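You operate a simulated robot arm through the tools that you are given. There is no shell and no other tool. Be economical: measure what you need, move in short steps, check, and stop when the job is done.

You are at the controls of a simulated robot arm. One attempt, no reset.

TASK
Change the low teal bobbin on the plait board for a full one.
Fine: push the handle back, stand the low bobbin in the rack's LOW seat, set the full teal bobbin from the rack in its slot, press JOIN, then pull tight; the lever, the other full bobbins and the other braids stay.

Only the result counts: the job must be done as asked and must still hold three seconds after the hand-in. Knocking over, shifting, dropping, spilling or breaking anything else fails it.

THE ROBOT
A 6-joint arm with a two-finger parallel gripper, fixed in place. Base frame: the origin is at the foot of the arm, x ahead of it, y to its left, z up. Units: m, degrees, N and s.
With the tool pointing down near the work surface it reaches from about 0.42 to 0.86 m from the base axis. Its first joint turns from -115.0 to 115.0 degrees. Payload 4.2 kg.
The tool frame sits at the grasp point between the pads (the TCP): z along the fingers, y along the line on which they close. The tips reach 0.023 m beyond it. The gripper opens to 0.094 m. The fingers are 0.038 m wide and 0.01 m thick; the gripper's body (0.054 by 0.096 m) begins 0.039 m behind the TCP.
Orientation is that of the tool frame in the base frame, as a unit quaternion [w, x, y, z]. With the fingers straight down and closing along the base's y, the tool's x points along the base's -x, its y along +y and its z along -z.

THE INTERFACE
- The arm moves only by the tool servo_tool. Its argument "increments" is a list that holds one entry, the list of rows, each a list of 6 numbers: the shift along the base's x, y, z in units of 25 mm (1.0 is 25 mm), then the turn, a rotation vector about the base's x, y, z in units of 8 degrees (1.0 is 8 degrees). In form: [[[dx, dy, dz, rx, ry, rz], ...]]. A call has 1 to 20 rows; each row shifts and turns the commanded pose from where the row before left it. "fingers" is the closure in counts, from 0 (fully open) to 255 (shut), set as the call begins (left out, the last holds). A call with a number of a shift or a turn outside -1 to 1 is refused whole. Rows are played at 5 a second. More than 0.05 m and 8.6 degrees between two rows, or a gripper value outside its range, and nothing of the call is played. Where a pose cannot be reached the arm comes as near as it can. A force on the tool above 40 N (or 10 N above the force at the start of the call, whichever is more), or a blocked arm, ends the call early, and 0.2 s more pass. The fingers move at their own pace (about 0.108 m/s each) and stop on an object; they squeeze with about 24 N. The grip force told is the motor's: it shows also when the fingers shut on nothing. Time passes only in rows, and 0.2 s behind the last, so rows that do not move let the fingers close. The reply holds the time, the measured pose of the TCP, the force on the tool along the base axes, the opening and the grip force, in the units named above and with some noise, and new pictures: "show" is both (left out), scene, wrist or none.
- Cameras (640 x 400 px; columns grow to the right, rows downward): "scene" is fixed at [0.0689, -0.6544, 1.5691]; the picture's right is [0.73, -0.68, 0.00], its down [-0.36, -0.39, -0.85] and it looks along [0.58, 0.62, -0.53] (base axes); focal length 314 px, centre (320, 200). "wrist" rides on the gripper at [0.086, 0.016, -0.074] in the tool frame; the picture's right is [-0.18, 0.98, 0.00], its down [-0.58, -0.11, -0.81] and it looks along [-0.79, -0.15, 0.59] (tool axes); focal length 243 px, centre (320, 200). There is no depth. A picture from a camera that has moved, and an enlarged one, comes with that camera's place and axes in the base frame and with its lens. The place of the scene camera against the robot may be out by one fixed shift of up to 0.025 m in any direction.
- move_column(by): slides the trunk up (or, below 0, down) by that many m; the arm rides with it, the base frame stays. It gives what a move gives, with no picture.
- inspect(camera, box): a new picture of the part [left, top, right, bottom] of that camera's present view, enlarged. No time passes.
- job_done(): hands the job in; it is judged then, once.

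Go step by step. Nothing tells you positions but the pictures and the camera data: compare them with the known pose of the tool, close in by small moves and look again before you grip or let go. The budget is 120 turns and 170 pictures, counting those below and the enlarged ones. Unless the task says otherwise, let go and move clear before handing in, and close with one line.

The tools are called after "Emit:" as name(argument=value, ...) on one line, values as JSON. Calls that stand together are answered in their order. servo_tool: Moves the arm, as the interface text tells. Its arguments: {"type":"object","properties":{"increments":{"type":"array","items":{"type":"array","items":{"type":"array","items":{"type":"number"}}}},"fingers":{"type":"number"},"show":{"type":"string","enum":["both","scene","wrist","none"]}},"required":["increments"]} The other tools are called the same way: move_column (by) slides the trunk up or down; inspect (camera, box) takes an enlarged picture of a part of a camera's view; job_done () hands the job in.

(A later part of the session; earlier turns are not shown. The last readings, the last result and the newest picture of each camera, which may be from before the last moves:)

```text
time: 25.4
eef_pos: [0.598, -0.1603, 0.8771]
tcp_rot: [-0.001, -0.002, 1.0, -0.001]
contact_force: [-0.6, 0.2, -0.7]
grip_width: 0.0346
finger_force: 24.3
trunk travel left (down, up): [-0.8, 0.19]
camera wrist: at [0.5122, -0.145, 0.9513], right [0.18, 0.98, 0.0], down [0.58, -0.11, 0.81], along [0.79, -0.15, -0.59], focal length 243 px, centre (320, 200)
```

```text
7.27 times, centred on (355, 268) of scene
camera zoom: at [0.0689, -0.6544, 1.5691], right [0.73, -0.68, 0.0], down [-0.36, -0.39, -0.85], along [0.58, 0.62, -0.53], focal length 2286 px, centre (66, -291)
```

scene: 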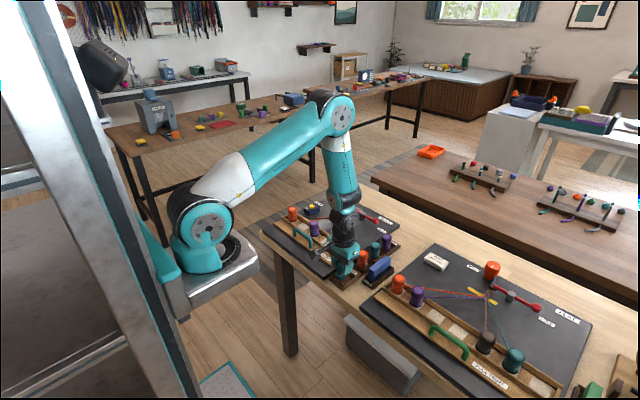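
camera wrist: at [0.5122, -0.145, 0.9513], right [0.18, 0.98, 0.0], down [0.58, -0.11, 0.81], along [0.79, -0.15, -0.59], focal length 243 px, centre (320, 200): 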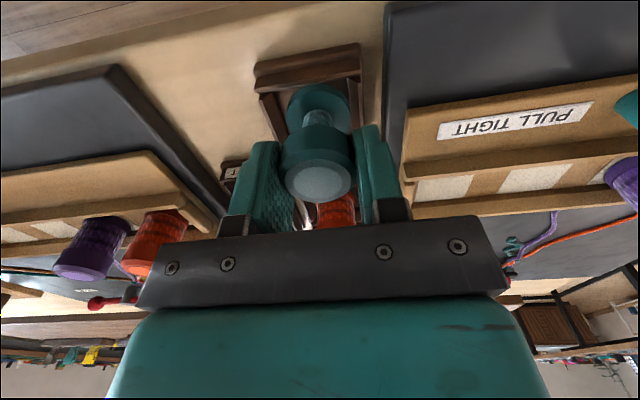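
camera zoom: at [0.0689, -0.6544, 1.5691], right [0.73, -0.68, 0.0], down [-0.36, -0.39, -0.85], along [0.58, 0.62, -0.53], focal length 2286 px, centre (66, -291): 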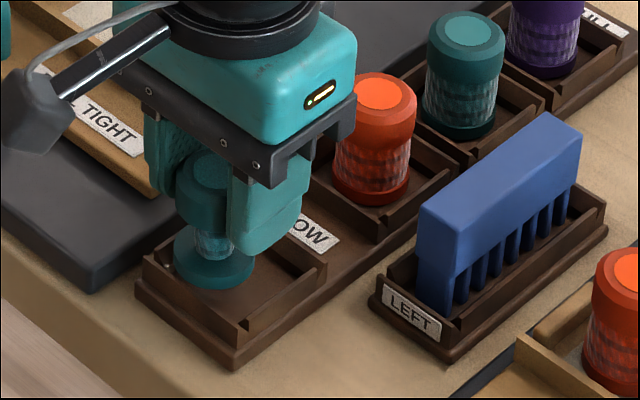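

The scene and wrist views disagree slightly on centring, so I'll take a closer look before going lower.

Emit:
inspect(camera="scene", box=[326, 258, 366, 292])

Emit:
inspect(camera="wrist", box=[240, 30, 400, 130])

```text
11.76 times, centred on (346, 275) of scene
camera zoom: at [0.0689, -0.6544, 1.5691], right [0.73, -0.68, 0.0], down [-0.36, -0.39, -0.85], along [0.58, 0.62, -0.53], focal length 3698 px, centre (14, -682)
```

zoom: 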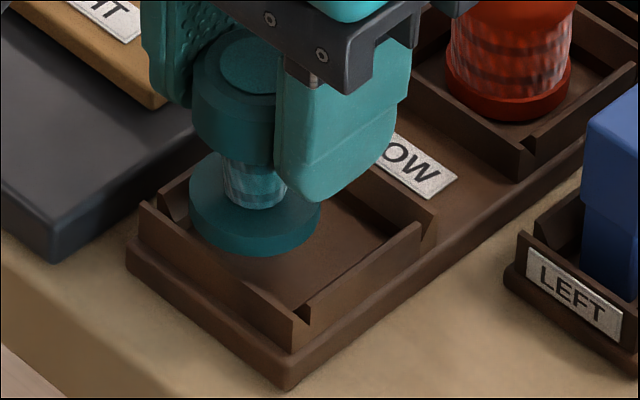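

```text
4.00 times, centred on (320, 80) of wrist
camera zoom: at [0.5122, -0.145, 0.9513], right [0.18, 0.98, 0.0], down [0.58, -0.11, 0.81], along [0.79, -0.15, -0.59], focal length 970 px, centre (320, 680)
```

zoom: 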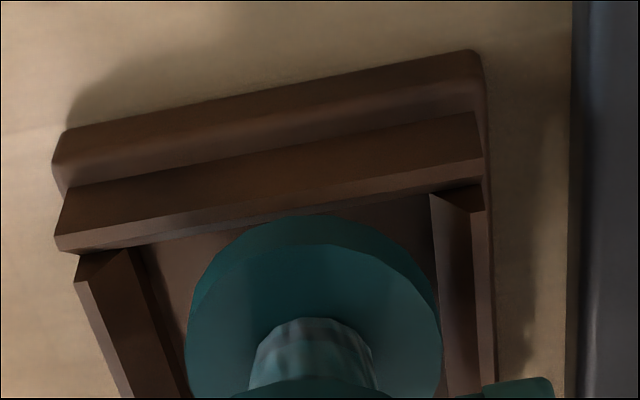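

Better triangulation of the seat floor gives z≈0.815 and a centre of about (0.602, -0.1655), so I'm about 5 mm off in y. I raise a little, shift and re-check.

Emit:
servo_tool(increments=[[[0, 0, 0.32, 0, 0, 0], [0.18, -0.2, 0, 0, 0, 0], [0, 0, 0, 0, 0, 0]]], show="none")

Emit:
inspect(camera="scene", box=[326, 258, 366, 292])

Emit:
inspect(camera="wrist", box=[240, 30, 400, 130])

```text
time: 26.2
eef_pos: [0.6038, -0.1654, 0.8854]
tcp_rot: [0.0, -0.002, 1.0, -0.001]
contact_force: [0.8, 0.4, -0.7]
grip_width: 0.0348
finger_force: 24.1
trunk travel left (down, up): [-0.8, 0.19]
```

```text
11.76 times, centred on (346, 275) of scene
camera zoom: at [0.0689, -0.6544, 1.5691], right [0.73, -0.68, 0.0], down [-0.36, -0.39, -0.85], along [0.58, 0.62, -0.53], focal length 3698 px, centre (14, -682)
```

zoom: 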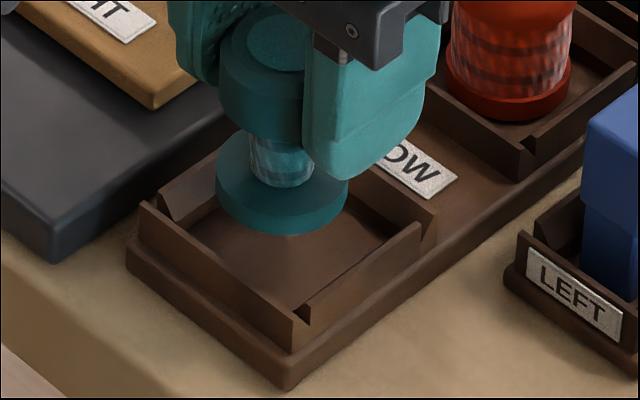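

```text
4.00 times, centred on (320, 80) of wrist
camera zoom: at [0.5171, -0.1499, 0.9595], right [0.18, 0.98, 0.0], down [0.58, -0.11, 0.81], along [0.79, -0.15, -0.59], focal length 970 px, centre (320, 680)
```

zoom: 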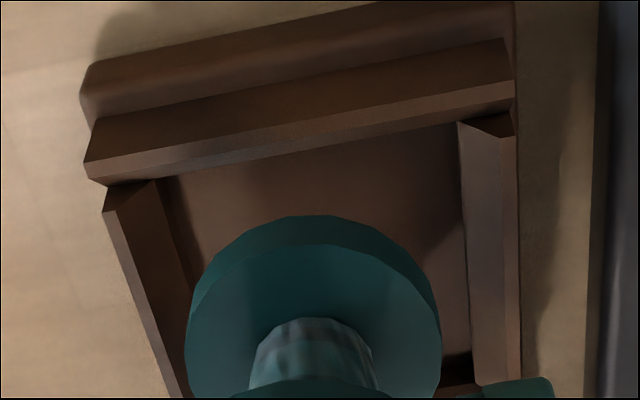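

Compared with how the orange bobbin sits in its own seat, the position is now right. Lower slowly to the floor.

Emit:
servo_tool(increments=[[[0, 0, -0.2, 0, 0, 0], [0, 0, -0.2, 0, 0, 0], [0, 0, -0.2, 0, 0, 0], [0, 0, 0, 0, 0, 0]]], show="none")

Emit:
inspect(camera="scene", box=[326, 258, 366, 292])

Emit:
inspect(camera="wrist", box=[240, 30, 400, 130])

```text
time: 27.2
eef_pos: [0.6025, -0.1665, 0.8696]
tcp_rot: [0.0, -0.002, 1.0, -0.001]
contact_force: [0.9, -1.1, -0.6]
grip_width: 0.0349
finger_force: 24.4
trunk travel left (down, up): [-0.8, 0.19]
```

```text
11.76 times, centred on (346, 275) of scene
camera zoom: at [0.0689, -0.6544, 1.5691], right [0.73, -0.68, 0.0], down [-0.36, -0.39, -0.85], along [0.58, 0.62, -0.53], focal length 3698 px, centre (14, -682)
```

zoom: 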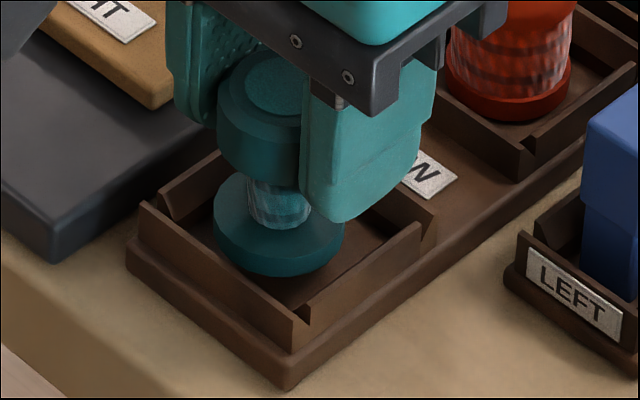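

```text
4.00 times, centred on (320, 80) of wrist
camera zoom: at [0.5168, -0.1499, 0.9443], right [0.18, 0.98, 0.0], down [0.58, -0.11, 0.81], along [0.79, -0.15, -0.59], focal length 970 px, centre (320, 680)
```

zoom: 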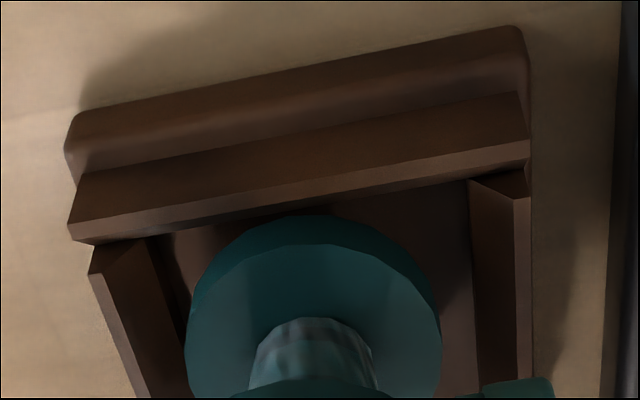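

Emit:
servo_tool(increments=[[[0.03, 0, -0.08, 0, 0, 0], [0, 0, -0.08, 0, 0, 0], [0, 0, 0, 0, 0, 0]]], show="none")

Emit:
inspect(camera="scene", box=[326, 258, 366, 292])

```text
time: 28.0
eef_pos: [0.6046, -0.1653, 0.8652]
tcp_rot: [0.0, -0.002, 1.0, -0.001]
contact_force: [5.1, 1.4, 0.8]
grip_width: 0.035
finger_force: 23.8
trunk travel left (down, up): [-0.8, 0.19]
```

```text
11.76 times, centred on (346, 275) of scene
camera zoom: at [0.0689, -0.6544, 1.5691], right [0.73, -0.68, 0.0], down [-0.36, -0.39, -0.85], along [0.58, 0.62, -0.53], focal length 3698 px, centre (14, -682)
```

zoom: 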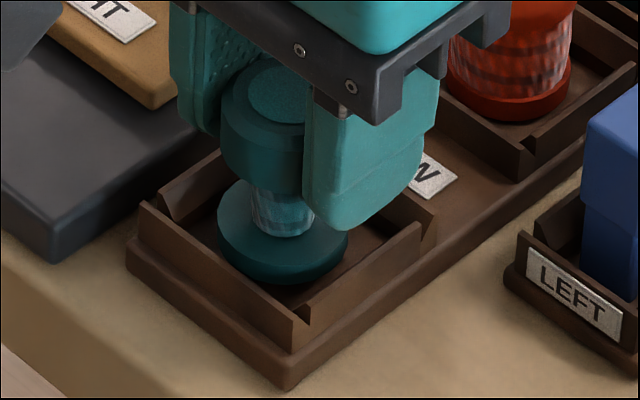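

Emit:
servo_tool(increments=[[[0.04, 0, 0, 0, 0, 0], [0, 0, 0, 0, 0, 0]]], show="none")

```text
time: 28.6
eef_pos: [0.6031, -0.1664, 0.8655]
tcp_rot: [0.0, -0.002, 1.0, -0.001]
contact_force: [1.4, 0.5, -1.2]
grip_width: 0.0349
finger_force: 23.8
trunk travel left (down, up): [-0.8, 0.19]
```

Emit:
servo_tool(increments=[[[0.03, 0, -0.04, 0, 0, 0], [0, 0, -0.04, 0, 0, 0], [0, 0, 0, 0, 0, 0]]], show="none")

Emit:
inspect(camera="wrist", box=[240, 30, 400, 130])

Emit:
inspect(camera="scene", box=[326, 258, 366, 292])

```text
time: 29.4
eef_pos: [0.6056, -0.167, 0.8645]
tcp_rot: [0.0, -0.002, 1.0, -0.001]
contact_force: [-0.7, -0.1, -0.1]
grip_width: 0.0349
finger_force: 23.9
trunk travel left (down, up): [-0.8, 0.19]
```

```text
4.00 times, centred on (320, 80) of wrist
camera zoom: at [0.5196, -0.1501, 0.9387], right [0.18, 0.98, 0.0], down [0.58, -0.11, 0.81], along [0.79, -0.15, -0.59], focal length 970 px, centre (320, 680)
```

zoom: 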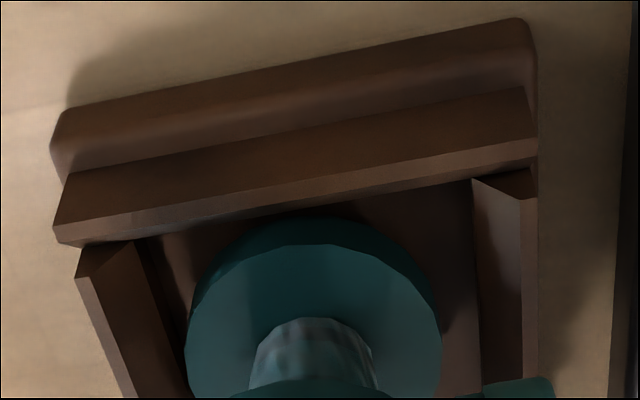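

```text
11.76 times, centred on (346, 275) of scene
camera zoom: at [0.0689, -0.6544, 1.5691], right [0.73, -0.68, 0.0], down [-0.36, -0.39, -0.85], along [0.58, 0.62, -0.53], focal length 3698 px, centre (14, -682)
```

zoom: 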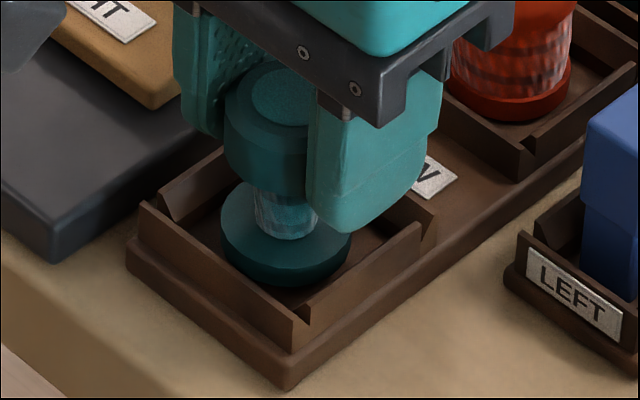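

Still no floor contact; continue down in 1 mm steps.

Emit:
servo_tool(increments=[[[0, 0, -0.04, 0, 0, 0], [0, 0, -0.04, 0, 0, 0], [0, 0, 0, 0, 0, 0]]], show="none")

```text
time: 30.2
eef_pos: [0.6043, -0.1654, 0.8628]
tcp_rot: [-0.001, -0.001, 1.0, -0.001]
contact_force: [0.2, 0.0, -1.3]
grip_width: 0.0348
finger_force: 24.0
trunk travel left (down, up): [-0.8, 0.19]
```

Emit:
servo_tool(increments=[[[0, 0, -0.04, 0, 0, 0], [0, 0, -0.04, 0, 0, 0], [0, 0, 0, 0, 0, 0]]], show="none")

Emit:
inspect(camera="scene", box=[326, 258, 366, 292])

```text
time: 31.0
eef_pos: [0.6055, -0.1674, 0.8605]
tcp_rot: [0.0, -0.002, 1.0, -0.001]
contact_force: [-0.7, 0.3, 13.4]
grip_width: 0.0347
finger_force: 23.7
trunk travel left (down, up): [-0.8, 0.19]
```

```text
11.76 times, centred on (346, 275) of scene
camera zoom: at [0.0689, -0.6544, 1.5691], right [0.73, -0.68, 0.0], down [-0.36, -0.39, -0.85], along [0.58, 0.62, -0.53], focal length 3698 px, centre (14, -682)
```

zoom: 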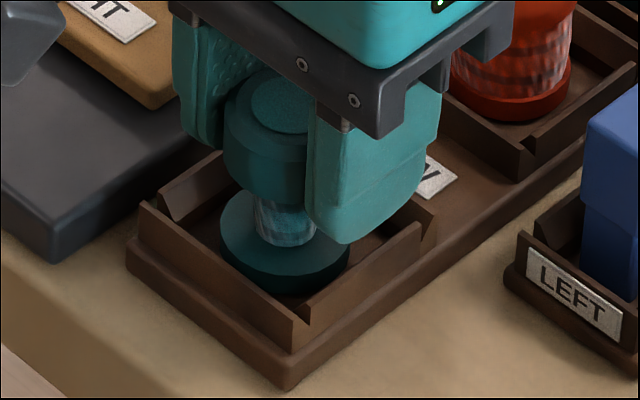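

Seated (13 N upward). Release and rise.

Emit:
servo_tool(increments=[[[0, 0, 0.03, 0, 0, 0], [0, 0, 0, 0, 0, 0], [0, 0, 0, 0, 0, 0]]], fingers=115, show="none")

Emit:
servo_tool(increments=[[[0, 0, 0.4, 0, 0, 0], [0, 0, 0.8, 0, 0, 0], [0, 0, 0.8, 0, 0, 0], [0, 0, 0.8, 0, 0, 0], [0, 0, 0.8, 0, 0, 0], [0, 0, 0.4, 0, 0, 0], [0, 0, 0, 0, 0, 0]]])

Emit:
inspect(camera="scene", box=[320, 210, 410, 290])

Emit:
inspect(camera="wrist", box=[220, 30, 420, 155])

```text
time: 31.8
eef_pos: [0.6053, -0.1664, 0.8608]
tcp_rot: [0.001, -0.002, 1.0, -0.001]
contact_force: [0.6, 0.4, 0.1]
grip_width: 0.0518
finger_force: 0.0
trunk travel left (down, up): [-0.8, 0.19]
```

```text
time: 33.4
eef_pos: [0.6054, -0.1673, 0.9605]
tcp_rot: [-0.001, -0.001, 1.0, -0.001]
contact_force: [-0.2, 1.0, -0.7]
grip_width: 0.0515
finger_force: 0.1
trunk travel left (down, up): [-0.8, 0.19]
camera wrist: at [0.5196, -0.15, 1.0349], right [0.18, 0.98, 0.0], down [0.58, -0.11, 0.81], along [0.79, -0.15, -0.59], focal length 243 px, centre (320, 200)
```

scene: 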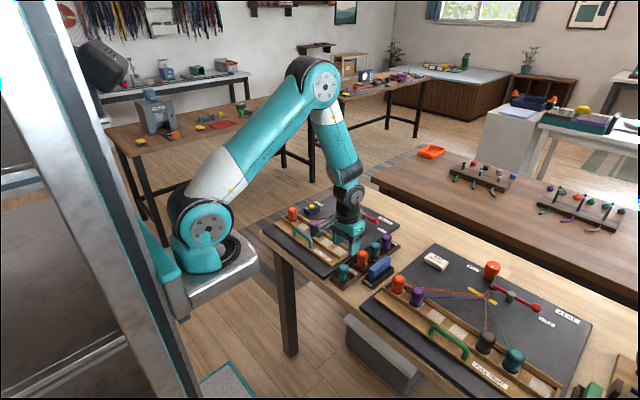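
wrist: 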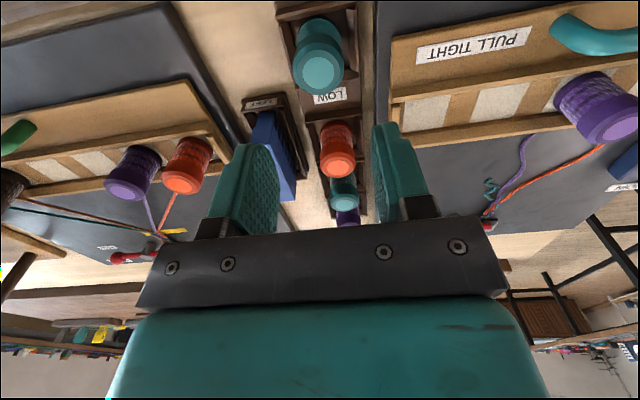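

```text
5.00 times, centred on (365, 250) of scene
camera zoom: at [0.0689, -0.6544, 1.5691], right [0.73, -0.68, 0.0], down [-0.36, -0.39, -0.85], along [0.58, 0.62, -0.53], focal length 1572 px, centre (95, -50)
```

zoom: 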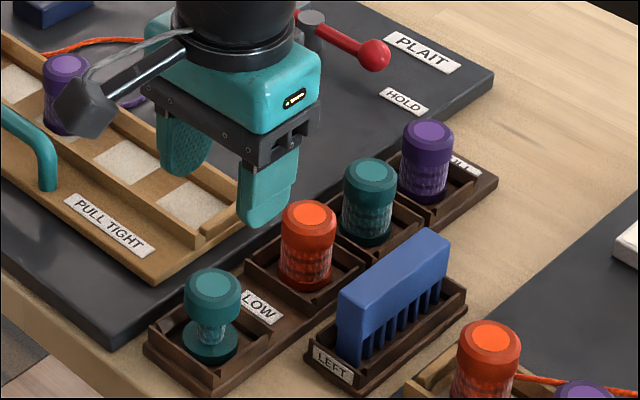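

```text
3.20 times, centred on (320, 92) of wrist
camera zoom: at [0.5196, -0.15, 1.0349], right [0.18, 0.98, 0.0], down [0.58, -0.11, 0.81], along [0.79, -0.15, -0.59], focal length 776 px, centre (320, 544)
```

zoom: 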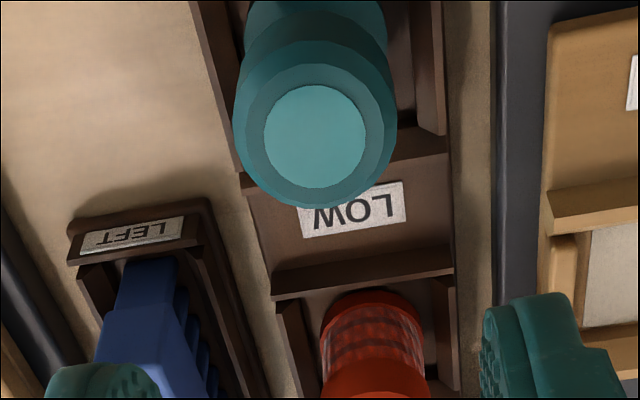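

The low bobbin stands properly in LOW. Next: over the full teal at about (0.767, -0.167, top z≈0.861).

Emit:
servo_tool(increments=[[[0.923, 0, 0, 0, 0, 0], [0.923, 0, 0, 0, 0, 0], [0.923, 0, 0, 0, 0, 0], [0.923, 0, 0, 0, 0, 0], [0.923, 0, 0, 0, 0, 0], [0.923, 0, 0, 0, 0, 0], [0.923, 0, -0.2, 0, 0, 0], [0, 0, -0.9, 0, 0, 0], [0, 0, -0.5, 0, 0, 0], [0, 0, 0, 0, 0, 0]]], fingers=105)

Emit:
inspect(camera="wrist", box=[200, 60, 440, 210])

Emit:
inspect(camera="scene", box=[330, 190, 420, 270])

```text
time: 35.6
eef_pos: [0.7669, -0.1666, 0.9215]
tcp_rot: [0.0, -0.002, 1.0, -0.001]
contact_force: [-0.1, 0.2, 0.2]
grip_width: 0.0555
finger_force: 0.0
trunk travel left (down, up): [-0.8, 0.19]
camera wrist: at [0.6817, -0.1495, 0.9955], right [0.18, 0.98, 0.0], down [0.58, -0.11, 0.81], along [0.79, -0.15, -0.59], focal length 243 px, centre (320, 200)
```

scene: 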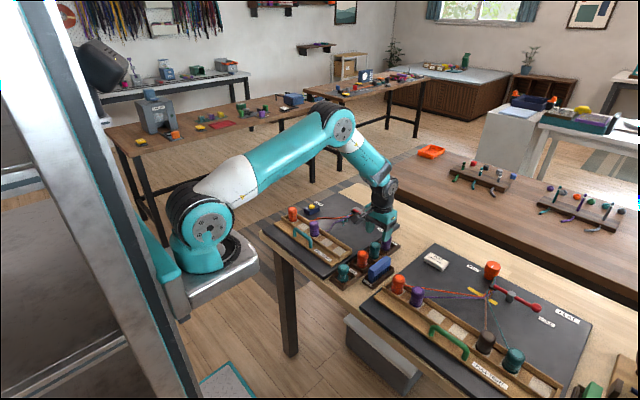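
wrist: 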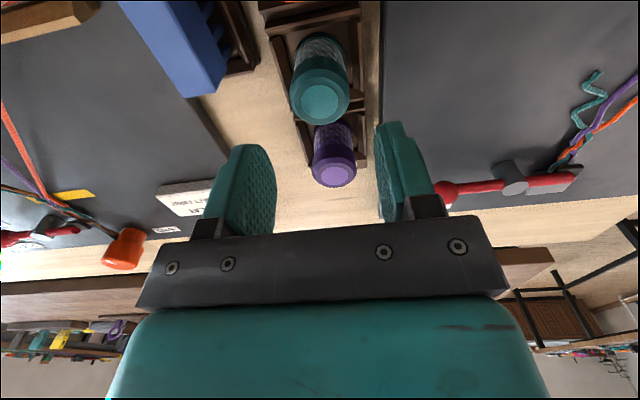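

```text
2.67 times, centred on (320, 135) of wrist
camera zoom: at [0.6817, -0.1495, 0.9955], right [0.18, 0.98, 0.0], down [0.58, -0.11, 0.81], along [0.79, -0.15, -0.59], focal length 647 px, centre (320, 373)
```

zoom: 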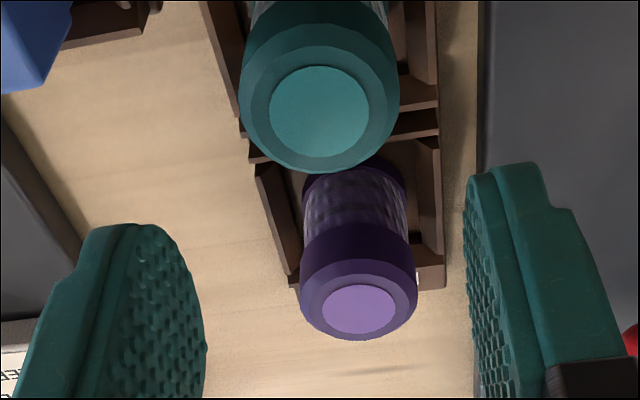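

```text
5.00 times, centred on (375, 230) of scene
camera zoom: at [0.0689, -0.6544, 1.5691], right [0.73, -0.68, 0.0], down [-0.36, -0.39, -0.85], along [0.58, 0.62, -0.53], focal length 1572 px, centre (45, 50)
```

zoom: 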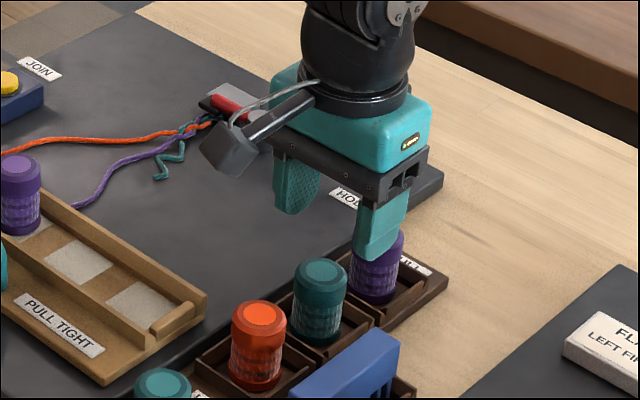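

Emit:
servo_tool(increments=[[[-0.08, 0.04, -0.6, 0, 0, 0], [0, 0, -0.6, 0, 0, 0], [0, 0, -0.6, 0, 0, 0], [0, 0, -0.55, 0, 0, 0], [0, 0, 0, 0, 0, 0]]], show="none")

Emit:
inspect(camera="wrist", box=[200, 80, 440, 230])

Emit:
inspect(camera="scene", box=[330, 190, 420, 270])

```text
time: 36.8
eef_pos: [0.7647, -0.1653, 0.8622]
tcp_rot: [0.0, -0.002, 1.0, -0.001]
contact_force: [0.2, 0.2, -0.4]
grip_width: 0.0552
finger_force: 0.0
trunk travel left (down, up): [-0.8, 0.19]
```

```text
2.67 times, centred on (320, 155) of wrist
camera zoom: at [0.6788, -0.1489, 0.9361], right [0.18, 0.98, 0.0], down [0.58, -0.11, 0.81], along [0.79, -0.15, -0.59], focal length 647 px, centre (320, 320)
```

zoom: 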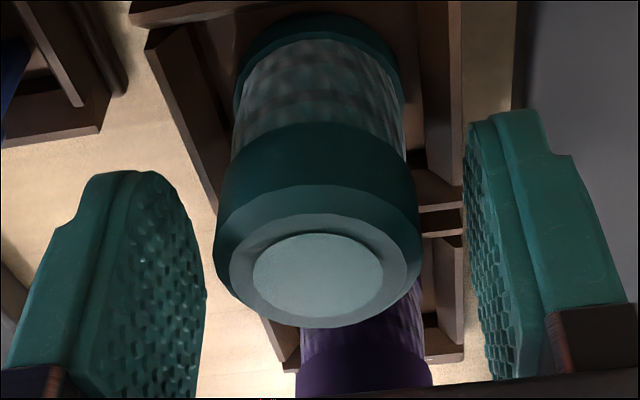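

```text
5.00 times, centred on (375, 230) of scene
camera zoom: at [0.0689, -0.6544, 1.5691], right [0.73, -0.68, 0.0], down [-0.36, -0.39, -0.85], along [0.58, 0.62, -0.53], focal length 1572 px, centre (45, 50)
```

zoom: 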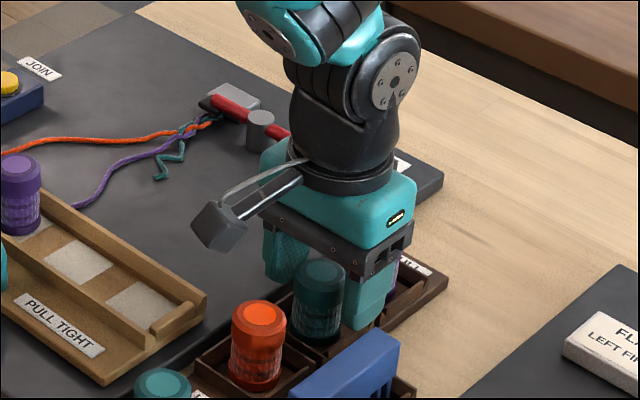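

Centred the same way as before. Grip and lift.

Emit:
servo_tool(increments=[[[0, 0, 0, 0, 0, 0], [0, 0, 0, 0, 0, 0], [0, 0, 0, 0, 0, 0]]], fingers=255, show="none")

Emit:
servo_tool(increments=[[[0, 0, 0.3, 0, 0, 0], [0, 0, 0.5, 0, 0, 0], [0, 0, 0.9, 0, 0, 0], [0, 0, 0.9, 0, 0, 0], [0, 0, 0.9, 0, 0, 0], [0, 0, 0.6, 0, 0, 0], [0, 0, 0, 0, 0, 0]]], show="scene")

```text
time: 37.6
eef_pos: [0.7642, -0.1656, 0.8628]
tcp_rot: [0.0, -0.001, 1.0, -0.001]
contact_force: [0.7, 0.3, 0.1]
grip_width: 0.0345
finger_force: 24.3
trunk travel left (down, up): [-0.8, 0.19]
```

```text
time: 39.2
eef_pos: [0.7642, -0.1646, 0.965]
tcp_rot: [-0.001, -0.003, 1.0, -0.001]
contact_force: [-0.3, 0.7, -0.6]
grip_width: 0.0349
finger_force: 24.1
trunk travel left (down, up): [-0.8, 0.19]
```

scene: 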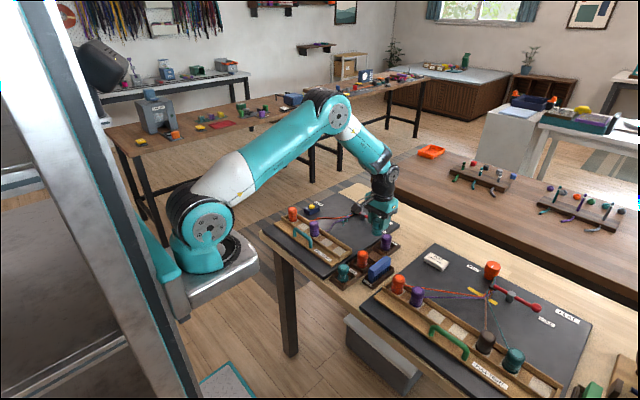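

Emit:
servo_tool(increments=[[[-0.674, 0.718, 0, 0, 0, 0], [-0.674, 0.718, 0, 0, 0, 0], [-0.674, 0.718, 0, 0, 0, 0], [-0.674, 0.718, 0, 0, 0, 0], [-0.674, 0.718, 0, 0, 0, 0], [0, 0, -0.7, 0, 0, 0], [0, 0, -0.7, 0, 0, 0], [0, 0, -0.7, 0, 0, 0], [0, 0, 0, 0, 0, 0]]])

Emit:
inspect(camera="wrist", box=[220, 20, 420, 145])

Emit:
inspect(camera="scene", box=[310, 210, 380, 265])

```text
time: 41.2
eef_pos: [0.6802, -0.0761, 0.9134]
tcp_rot: [0.0, -0.002, 1.0, -0.001]
contact_force: [0.0, 0.5, -0.8]
grip_width: 0.0349
finger_force: 23.8
trunk travel left (down, up): [-0.8, 0.19]
camera wrist: at [0.5945, -0.0596, 0.9867], right [0.18, 0.98, 0.0], down [0.58, -0.11, 0.81], along [0.79, -0.15, -0.59], focal length 243 px, centre (320, 200)
```

scene: 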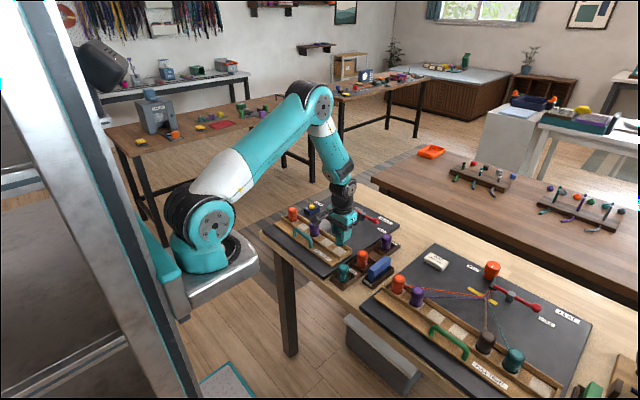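
wrist: 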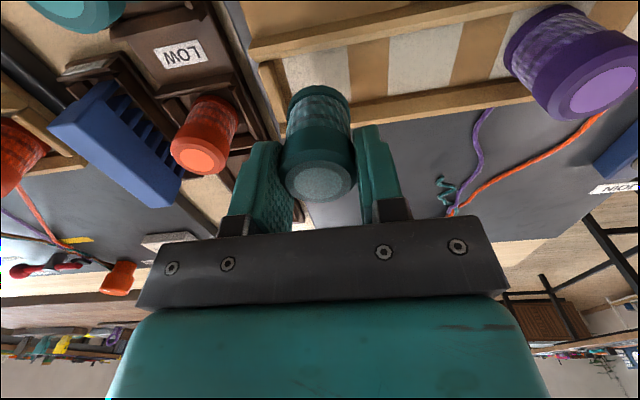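

```text
3.20 times, centred on (320, 82) of wrist
camera zoom: at [0.5945, -0.0596, 0.9867], right [0.18, 0.98, 0.0], down [0.58, -0.11, 0.81], along [0.79, -0.15, -0.59], focal length 776 px, centre (320, 576)
```

zoom: 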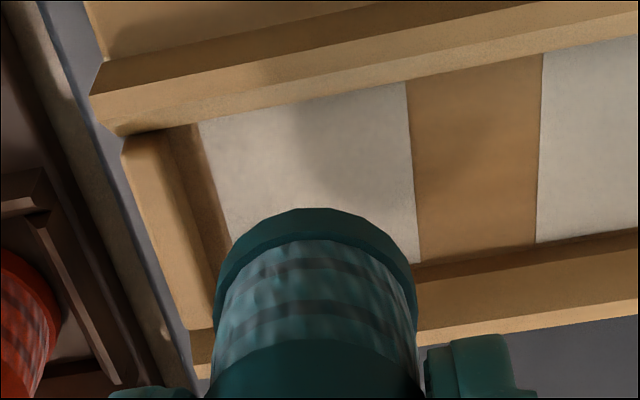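

```text
7.27 times, centred on (345, 238) of scene
camera zoom: at [0.0689, -0.6544, 1.5691], right [0.73, -0.68, 0.0], down [-0.36, -0.39, -0.85], along [0.58, 0.62, -0.53], focal length 2286 px, centre (138, -73)
```

zoom: 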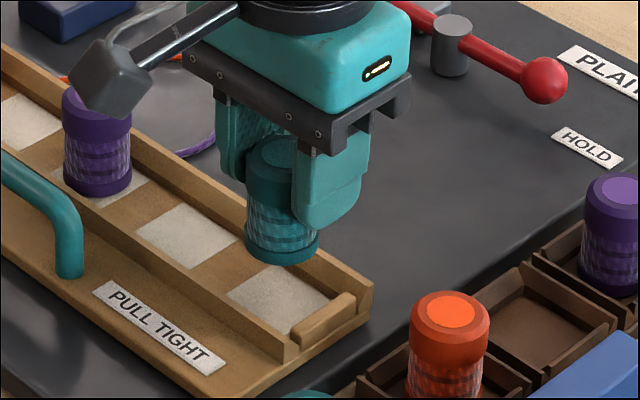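

The slot's white patch is centred at y≈-0.0755, and x matches the old position. Lower most of the way and check.

Emit:
servo_tool(increments=[[[0, 0.02, -0.5, 0, 0, 0], [0, 0, -0.4, 0, 0, 0], [0, 0, -0.2, 0, 0, 0], [0, 0, -0.08, 0, 0, 0], [0, 0, 0, 0, 0, 0]]], show="none")

Emit:
inspect(camera="wrist", box=[220, 20, 420, 145])

Emit:
inspect(camera="scene", box=[310, 210, 380, 265])

```text
time: 42.4
eef_pos: [0.6802, -0.0753, 0.8825]
tcp_rot: [0.0, -0.001, 1.0, -0.001]
contact_force: [0.6, 0.9, -1.0]
grip_width: 0.035
finger_force: 24.1
trunk travel left (down, up): [-0.8, 0.19]
```

```text
3.20 times, centred on (320, 82) of wrist
camera zoom: at [0.5944, -0.0593, 0.9571], right [0.18, 0.98, 0.0], down [0.58, -0.11, 0.81], along [0.79, -0.15, -0.59], focal length 776 px, centre (320, 576)
```

zoom: 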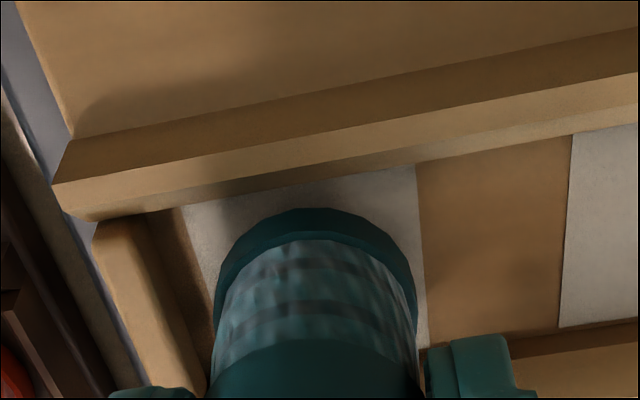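

```text
7.27 times, centred on (345, 238) of scene
camera zoom: at [0.0689, -0.6544, 1.5691], right [0.73, -0.68, 0.0], down [-0.36, -0.39, -0.85], along [0.58, 0.62, -0.53], focal length 2286 px, centre (138, -73)
```

zoom: 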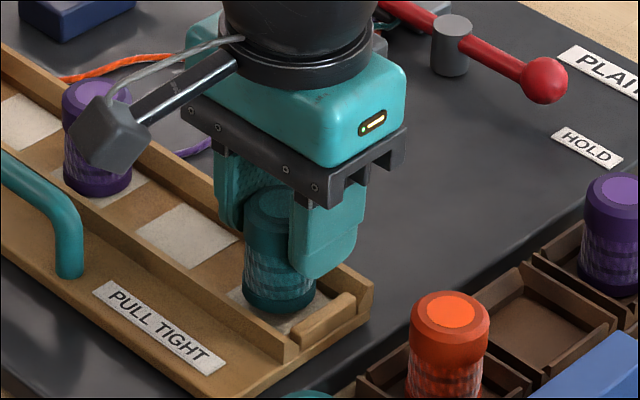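

Centred on the patch. Lower the last few millimetres until contact.

Emit:
servo_tool(increments=[[[0, 0, -0.04, 0, 0, 0], [0, 0, -0.04, 0, 0, 0], [0, 0, 0, 0, 0, 0]]], show="none")

Emit:
servo_tool(increments=[[[0, 0, -0.04, 0, 0, 0], [0, 0, 0, 0, 0, 0]]], show="none")

```text
time: 43.2
eef_pos: [0.68, -0.0757, 0.8813]
tcp_rot: [0.0, -0.002, 1.0, -0.002]
contact_force: [0.2, -0.1, -0.7]
grip_width: 0.0351
finger_force: 23.4
trunk travel left (down, up): [-0.8, 0.19]
```

```text
time: 43.8
eef_pos: [0.6802, -0.0755, 0.8792]
tcp_rot: [0.0, -0.002, 1.0, -0.001]
contact_force: [0.7, 0.7, -0.9]
grip_width: 0.0348
finger_force: 23.8
trunk travel left (down, up): [-0.8, 0.19]
```

Emit:
servo_tool(increments=[[[0, 0, -0.04, 0, 0, 0], [0, 0, -0.02, 0, 0, 0], [0, 0, 0, 0, 0, 0]]], show="none")

```text
time: 44.6
eef_pos: [0.6791, -0.0741, 0.8788]
tcp_rot: [-0.001, -0.001, 1.0, -0.001]
contact_force: [0.0, -0.5, -0.7]
grip_width: 0.0351
finger_force: 24.2
trunk travel left (down, up): [-0.8, 0.19]
```

Emit:
servo_tool(increments=[[[0, 0, -0.04, 0, 0, 0], [0, 0, 0, 0, 0, 0]]], show="none")

Emit:
inspect(camera="scene", box=[320, 215, 370, 260])

```text
time: 45.2
eef_pos: [0.6806, -0.0744, 0.8784]
tcp_rot: [0.0, -0.001, 1.0, 0.0]
contact_force: [-1.4, -0.5, 8.8]
grip_width: 0.0352
finger_force: 23.8
trunk travel left (down, up): [-0.8, 0.19]
```

```text
8.89 times, centred on (345, 238) of scene
camera zoom: at [0.0689, -0.6544, 1.5691], right [0.73, -0.68, 0.0], down [-0.36, -0.39, -0.85], along [0.58, 0.62, -0.53], focal length 2794 px, centre (98, -133)
```

zoom: 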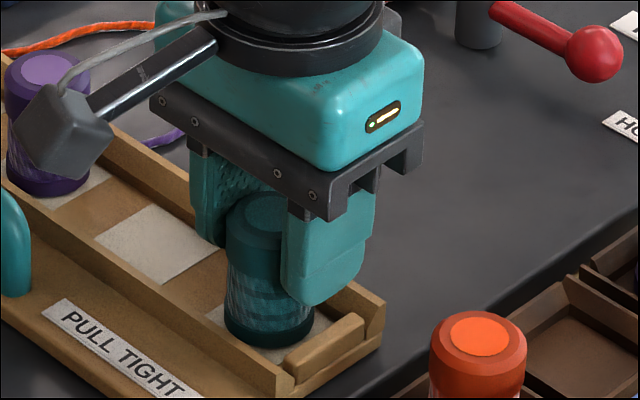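

Contact on the tray floor. Release and rise.

Emit:
servo_tool(increments=[[[0, 0, 0.02, 0, 0, 0], [0, 0, 0, 0, 0, 0], [0, 0, 0, 0, 0, 0]]], fingers=115, show="none")

Emit:
servo_tool(increments=[[[0, 0, 0.4, 0, 0, 0], [0, 0, 0.8, 0, 0, 0], [0, 0, 0.8, 0, 0, 0], [0, 0, 0.8, 0, 0, 0], [0, 0, 0.8, 0, 0, 0], [0, 0, 0.4, 0, 0, 0], [0, 0, 0, 0, 0, 0]]])

Emit:
inspect(camera="scene", box=[260, 190, 410, 290])

Emit:
inspect(camera="wrist", box=[260, 40, 640, 220])

```text
time: 46.0
eef_pos: [0.6792, -0.0746, 0.878]
tcp_rot: [-0.001, -0.001, 1.0, 0.0]
contact_force: [0.0, 0.6, -0.1]
grip_width: 0.0515
finger_force: 0.0
trunk travel left (down, up): [-0.8, 0.19]
```

```text
time: 47.6
eef_pos: [0.6797, -0.0749, 0.9781]
tcp_rot: [-0.001, -0.001, 1.0, -0.001]
contact_force: [0.0, -0.8, 0.7]
grip_width: 0.0517
finger_force: 0.2
trunk travel left (down, up): [-0.8, 0.19]
camera wrist: at [0.5943, -0.0589, 1.0522], right [0.18, 0.98, 0.0], down [0.58, -0.11, 0.81], along [0.79, -0.15, -0.59], focal length 243 px, centre (320, 200)
```

scene: 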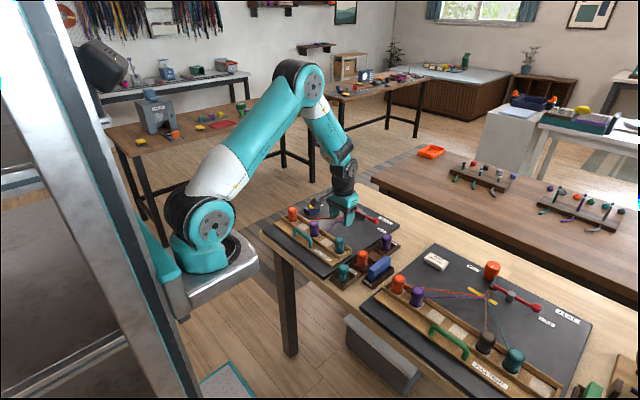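
wrist: 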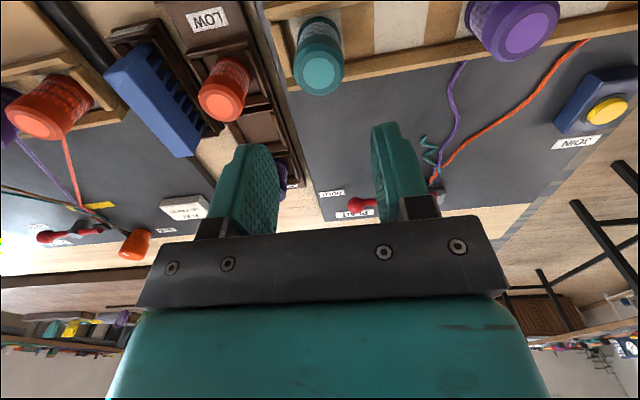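

```text
4.00 times, centred on (335, 240) of scene
camera zoom: at [0.0689, -0.6544, 1.5691], right [0.73, -0.68, 0.0], down [-0.36, -0.39, -0.85], along [0.58, 0.62, -0.53], focal length 1257 px, centre (260, 40)
```

zoom: 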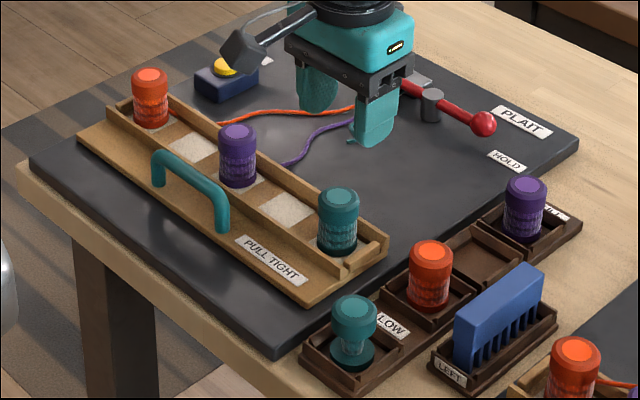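

```text
1.68 times, centred on (450, 130) of wrist
camera zoom: at [0.5943, -0.0589, 1.0522], right [0.18, 0.98, 0.0], down [0.58, -0.11, 0.81], along [0.79, -0.15, -0.59], focal length 409 px, centre (101, 318)
```

zoom: 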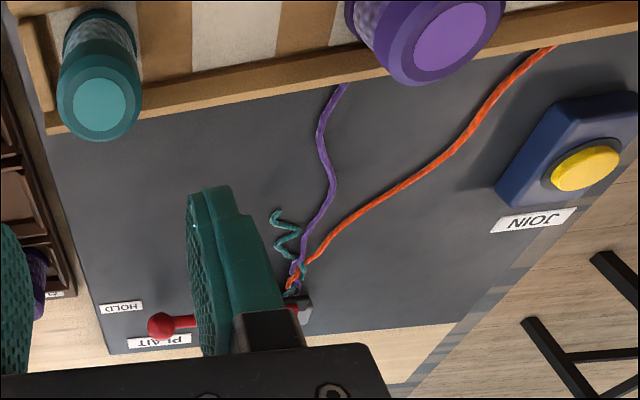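

The full teal stands in its slot. Now to JOIN, at about (0.770, 0.175), with fingers shut.

Emit:
servo_tool(increments=[[[0.327, 0.92, 0, 0, 0, 0], [0.327, 0.92, 0, 0, 0, 0], [0.327, 0.92, 0, 0, 0, 0], [0.327, 0.92, 0, 0, 0, 0], [0.327, 0.92, 0, 0, 0, 0], [0.327, 0.92, 0, 0, 0, 0], [0.327, 0.92, 0, 0, 0, 0], [0.327, 0.92, 0, 0, 0, 0], [0.327, 0.92, 0, 0, 0, 0], [0.327, 0.92, 0, 0, 0, 0], [0.327, 0.92, 0, 0, 0, 0], [0, 0, -0.8, 0, 0, 0], [0, 0, -0.8, 0, 0, 0], [0, 0, 0, 0, 0, 0]]], fingers=255)

Emit:
inspect(camera="wrist", box=[200, 40, 440, 190])

Emit:
inspect(camera="scene", box=[270, 180, 370, 250])

```text
time: 50.6
eef_pos: [0.7705, 0.1771, 0.9369]
tcp_rot: [0.0, -0.002, 1.0, -0.001]
contact_force: [-0.1, -0.2, 1.1]
grip_width: 0.0002
finger_force: 24.2
trunk travel left (down, up): [-0.8, 0.19]
camera wrist: at [0.6849, 0.194, 1.0119], right [0.18, 0.98, 0.0], down [0.58, -0.11, 0.81], along [0.79, -0.15, -0.59], focal length 243 px, centre (320, 200)
```

scene: 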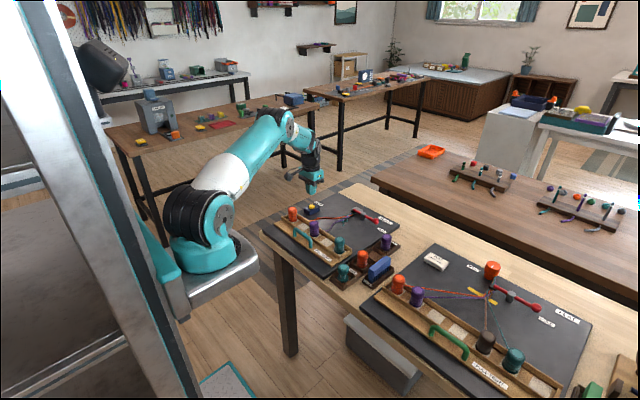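
wrist: 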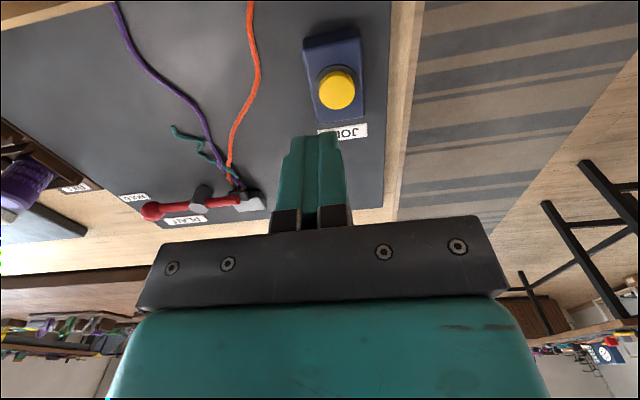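

```text
2.67 times, centred on (320, 115) of wrist
camera zoom: at [0.6849, 0.194, 1.0119], right [0.18, 0.98, 0.0], down [0.58, -0.11, 0.81], along [0.79, -0.15, -0.59], focal length 647 px, centre (320, 427)
```

zoom: 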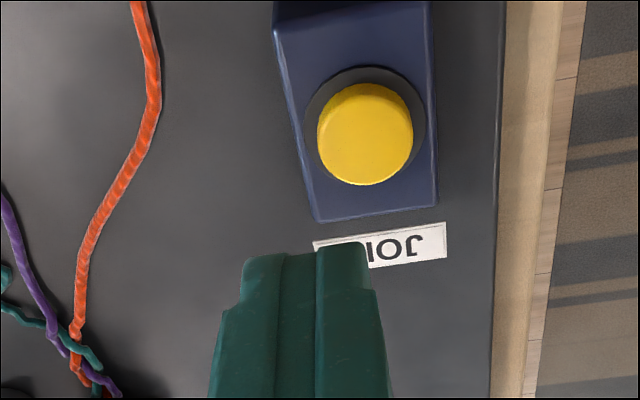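

```text
5.71 times, centred on (320, 215) of scene
camera zoom: at [0.0689, -0.6544, 1.5691], right [0.73, -0.68, 0.0], down [-0.36, -0.39, -0.85], along [0.58, 0.62, -0.53], focal length 1796 px, centre (320, 114)
```

zoom: 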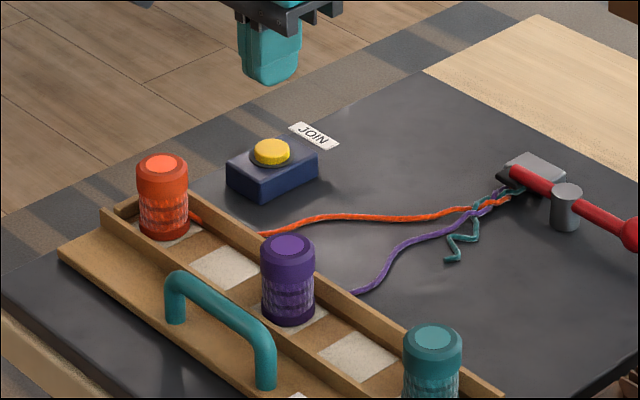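

The button is at about (0.780, 0.188, 0.845). Shift over it and come down closer.

Emit:
servo_tool(increments=[[[0.4, 0.45, -0.5, 0, 0, 0], [0, 0, -0.7, 0, 0, 0], [0, 0, -0.6, 0, 0, 0], [0, 0, 0, 0, 0, 0]]], show="none")

Emit:
inspect(camera="wrist", box=[200, 60, 440, 210])

Emit:
inspect(camera="scene", box=[280, 180, 350, 230])

```text
time: 51.6
eef_pos: [0.7797, 0.1883, 0.8921]
tcp_rot: [0.0, -0.001, 1.0, -0.001]
contact_force: [0.5, 0.1, -0.2]
grip_width: 0.0004
finger_force: 24.6
trunk travel left (down, up): [-0.8, 0.19]
```

```text
2.67 times, centred on (320, 135) of wrist
camera zoom: at [0.6943, 0.2049, 0.9667], right [0.18, 0.98, 0.0], down [0.58, -0.11, 0.81], along [0.79, -0.15, -0.59], focal length 647 px, centre (320, 373)
```

zoom: 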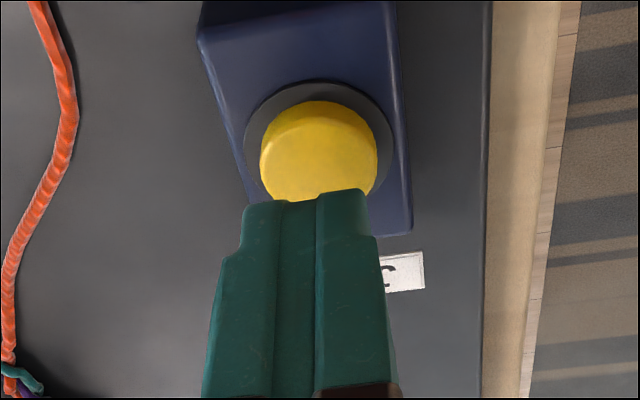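

```text
8.00 times, centred on (315, 205) of scene
camera zoom: at [0.0689, -0.6544, 1.5691], right [0.73, -0.68, 0.0], down [-0.36, -0.39, -0.85], along [0.58, 0.62, -0.53], focal length 2515 px, centre (360, 160)
```

zoom: 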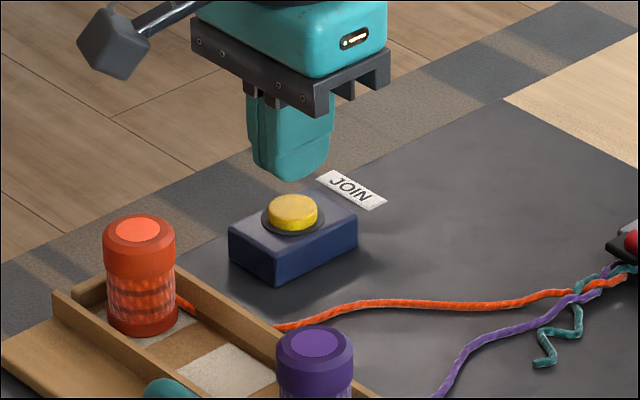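

Emit:
servo_tool(increments=[[[-0.04, 0.02, -0.3, 0, 0, 0], [0, 0, -0.3, 0, 0, 0], [0, 0, -0.08, 0, 0, 0], [0, 0, 0, 0, 0, 0]]], show="none")

Emit:
inspect(camera="scene", box=[280, 180, 350, 230])

```text
time: 52.6
eef_pos: [0.7804, 0.1903, 0.8751]
tcp_rot: [0.0, -0.002, 1.0, -0.001]
contact_force: [-0.4, 0.0, 0.1]
grip_width: 0.0
finger_force: 23.8
trunk travel left (down, up): [-0.8, 0.19]
```

```text
8.00 times, centred on (315, 205) of scene
camera zoom: at [0.0689, -0.6544, 1.5691], right [0.73, -0.68, 0.0], down [-0.36, -0.39, -0.85], along [0.58, 0.62, -0.53], focal length 2515 px, centre (360, 160)
```

zoom: 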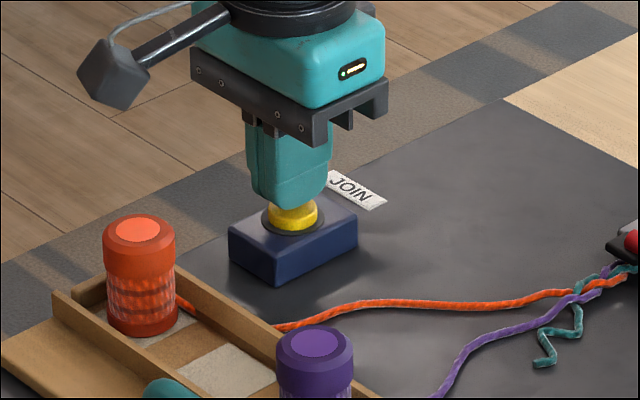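

Emit:
servo_tool(increments=[[[0, 0, -0.06, 0, 0, 0], [0, 0, -0.06, 0, 0, 0], [0, 0, -0.06, 0, 0, 0], [0, 0, 0, 0, 0, 0]]], show="none")

Emit:
inspect(camera="scene", box=[280, 180, 370, 250])

```text
time: 53.6
eef_pos: [0.7791, 0.189, 0.8716]
tcp_rot: [0.0, -0.002, 1.0, -0.001]
contact_force: [-0.5, 0.4, -0.3]
grip_width: 0.0
finger_force: 24.4
trunk travel left (down, up): [-0.8, 0.19]
```

```text
5.71 times, centred on (325, 215) of scene
camera zoom: at [0.0689, -0.6544, 1.5691], right [0.73, -0.68, 0.0], down [-0.36, -0.39, -0.85], along [0.58, 0.62, -0.53], focal length 1796 px, centre (291, 114)
```

zoom: 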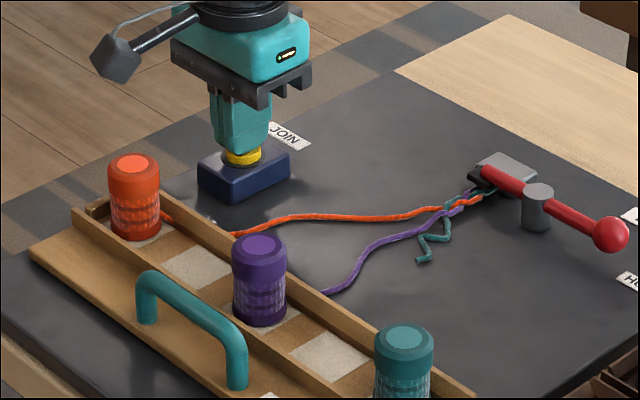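

Emit:
servo_tool(increments=[[[0, 0, -0.08, 0, 0, 0], [0, 0, -0.08, 0, 0, 0], [0, 0, -0.04, 0, 0, 0], [0, 0, 0, 0, 0, 0]]], show="none")

Emit:
inspect(camera="scene", box=[280, 180, 370, 250])

```text
time: 54.6
eef_pos: [0.7802, 0.1891, 0.8662]
tcp_rot: [0.0, -0.002, 1.0, -0.002]
contact_force: [2.1, -1.4, 3.7]
grip_width: 0.0
finger_force: 24.0
trunk travel left (down, up): [-0.8, 0.19]
```

```text
5.71 times, centred on (325, 215) of scene
camera zoom: at [0.0689, -0.6544, 1.5691], right [0.73, -0.68, 0.0], down [-0.36, -0.39, -0.85], along [0.58, 0.62, -0.53], focal length 1796 px, centre (291, 114)
```

zoom: 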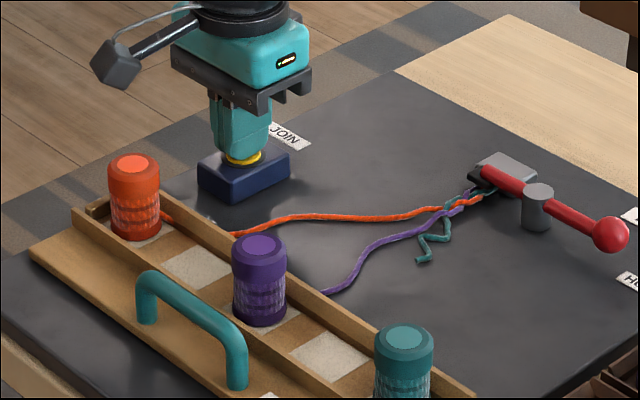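

The button is going down (about 4 N). Press further.

Emit:
servo_tool(increments=[[[0, 0, -0.06, 0, 0, 0], [0, 0, -0.06, 0, 0, 0], [0, 0, 0, 0, 0, 0], [0, 0, 0, 0, 0, 0]]], show="none")

Emit:
inspect(camera="scene", box=[280, 180, 370, 250])

```text
time: 55.6
eef_pos: [0.7788, 0.1887, 0.8635]
tcp_rot: [0.0, -0.001, 1.0, -0.001]
contact_force: [-0.4, -1.8, 9.3]
grip_width: 0.0002
finger_force: 23.9
trunk travel left (down, up): [-0.8, 0.19]
```

```text
5.71 times, centred on (325, 215) of scene
camera zoom: at [0.0689, -0.6544, 1.5691], right [0.73, -0.68, 0.0], down [-0.36, -0.39, -0.85], along [0.58, 0.62, -0.53], focal length 1796 px, centre (291, 114)
```

zoom: 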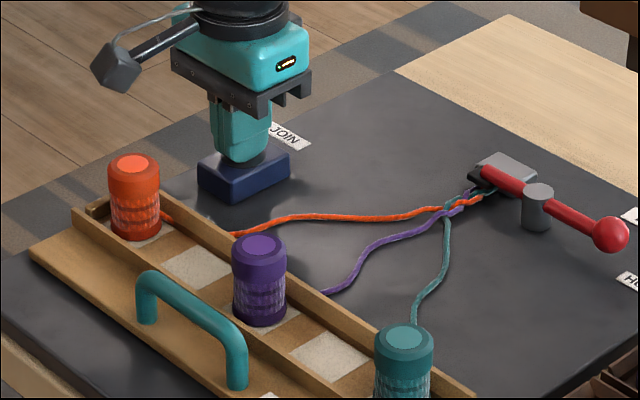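

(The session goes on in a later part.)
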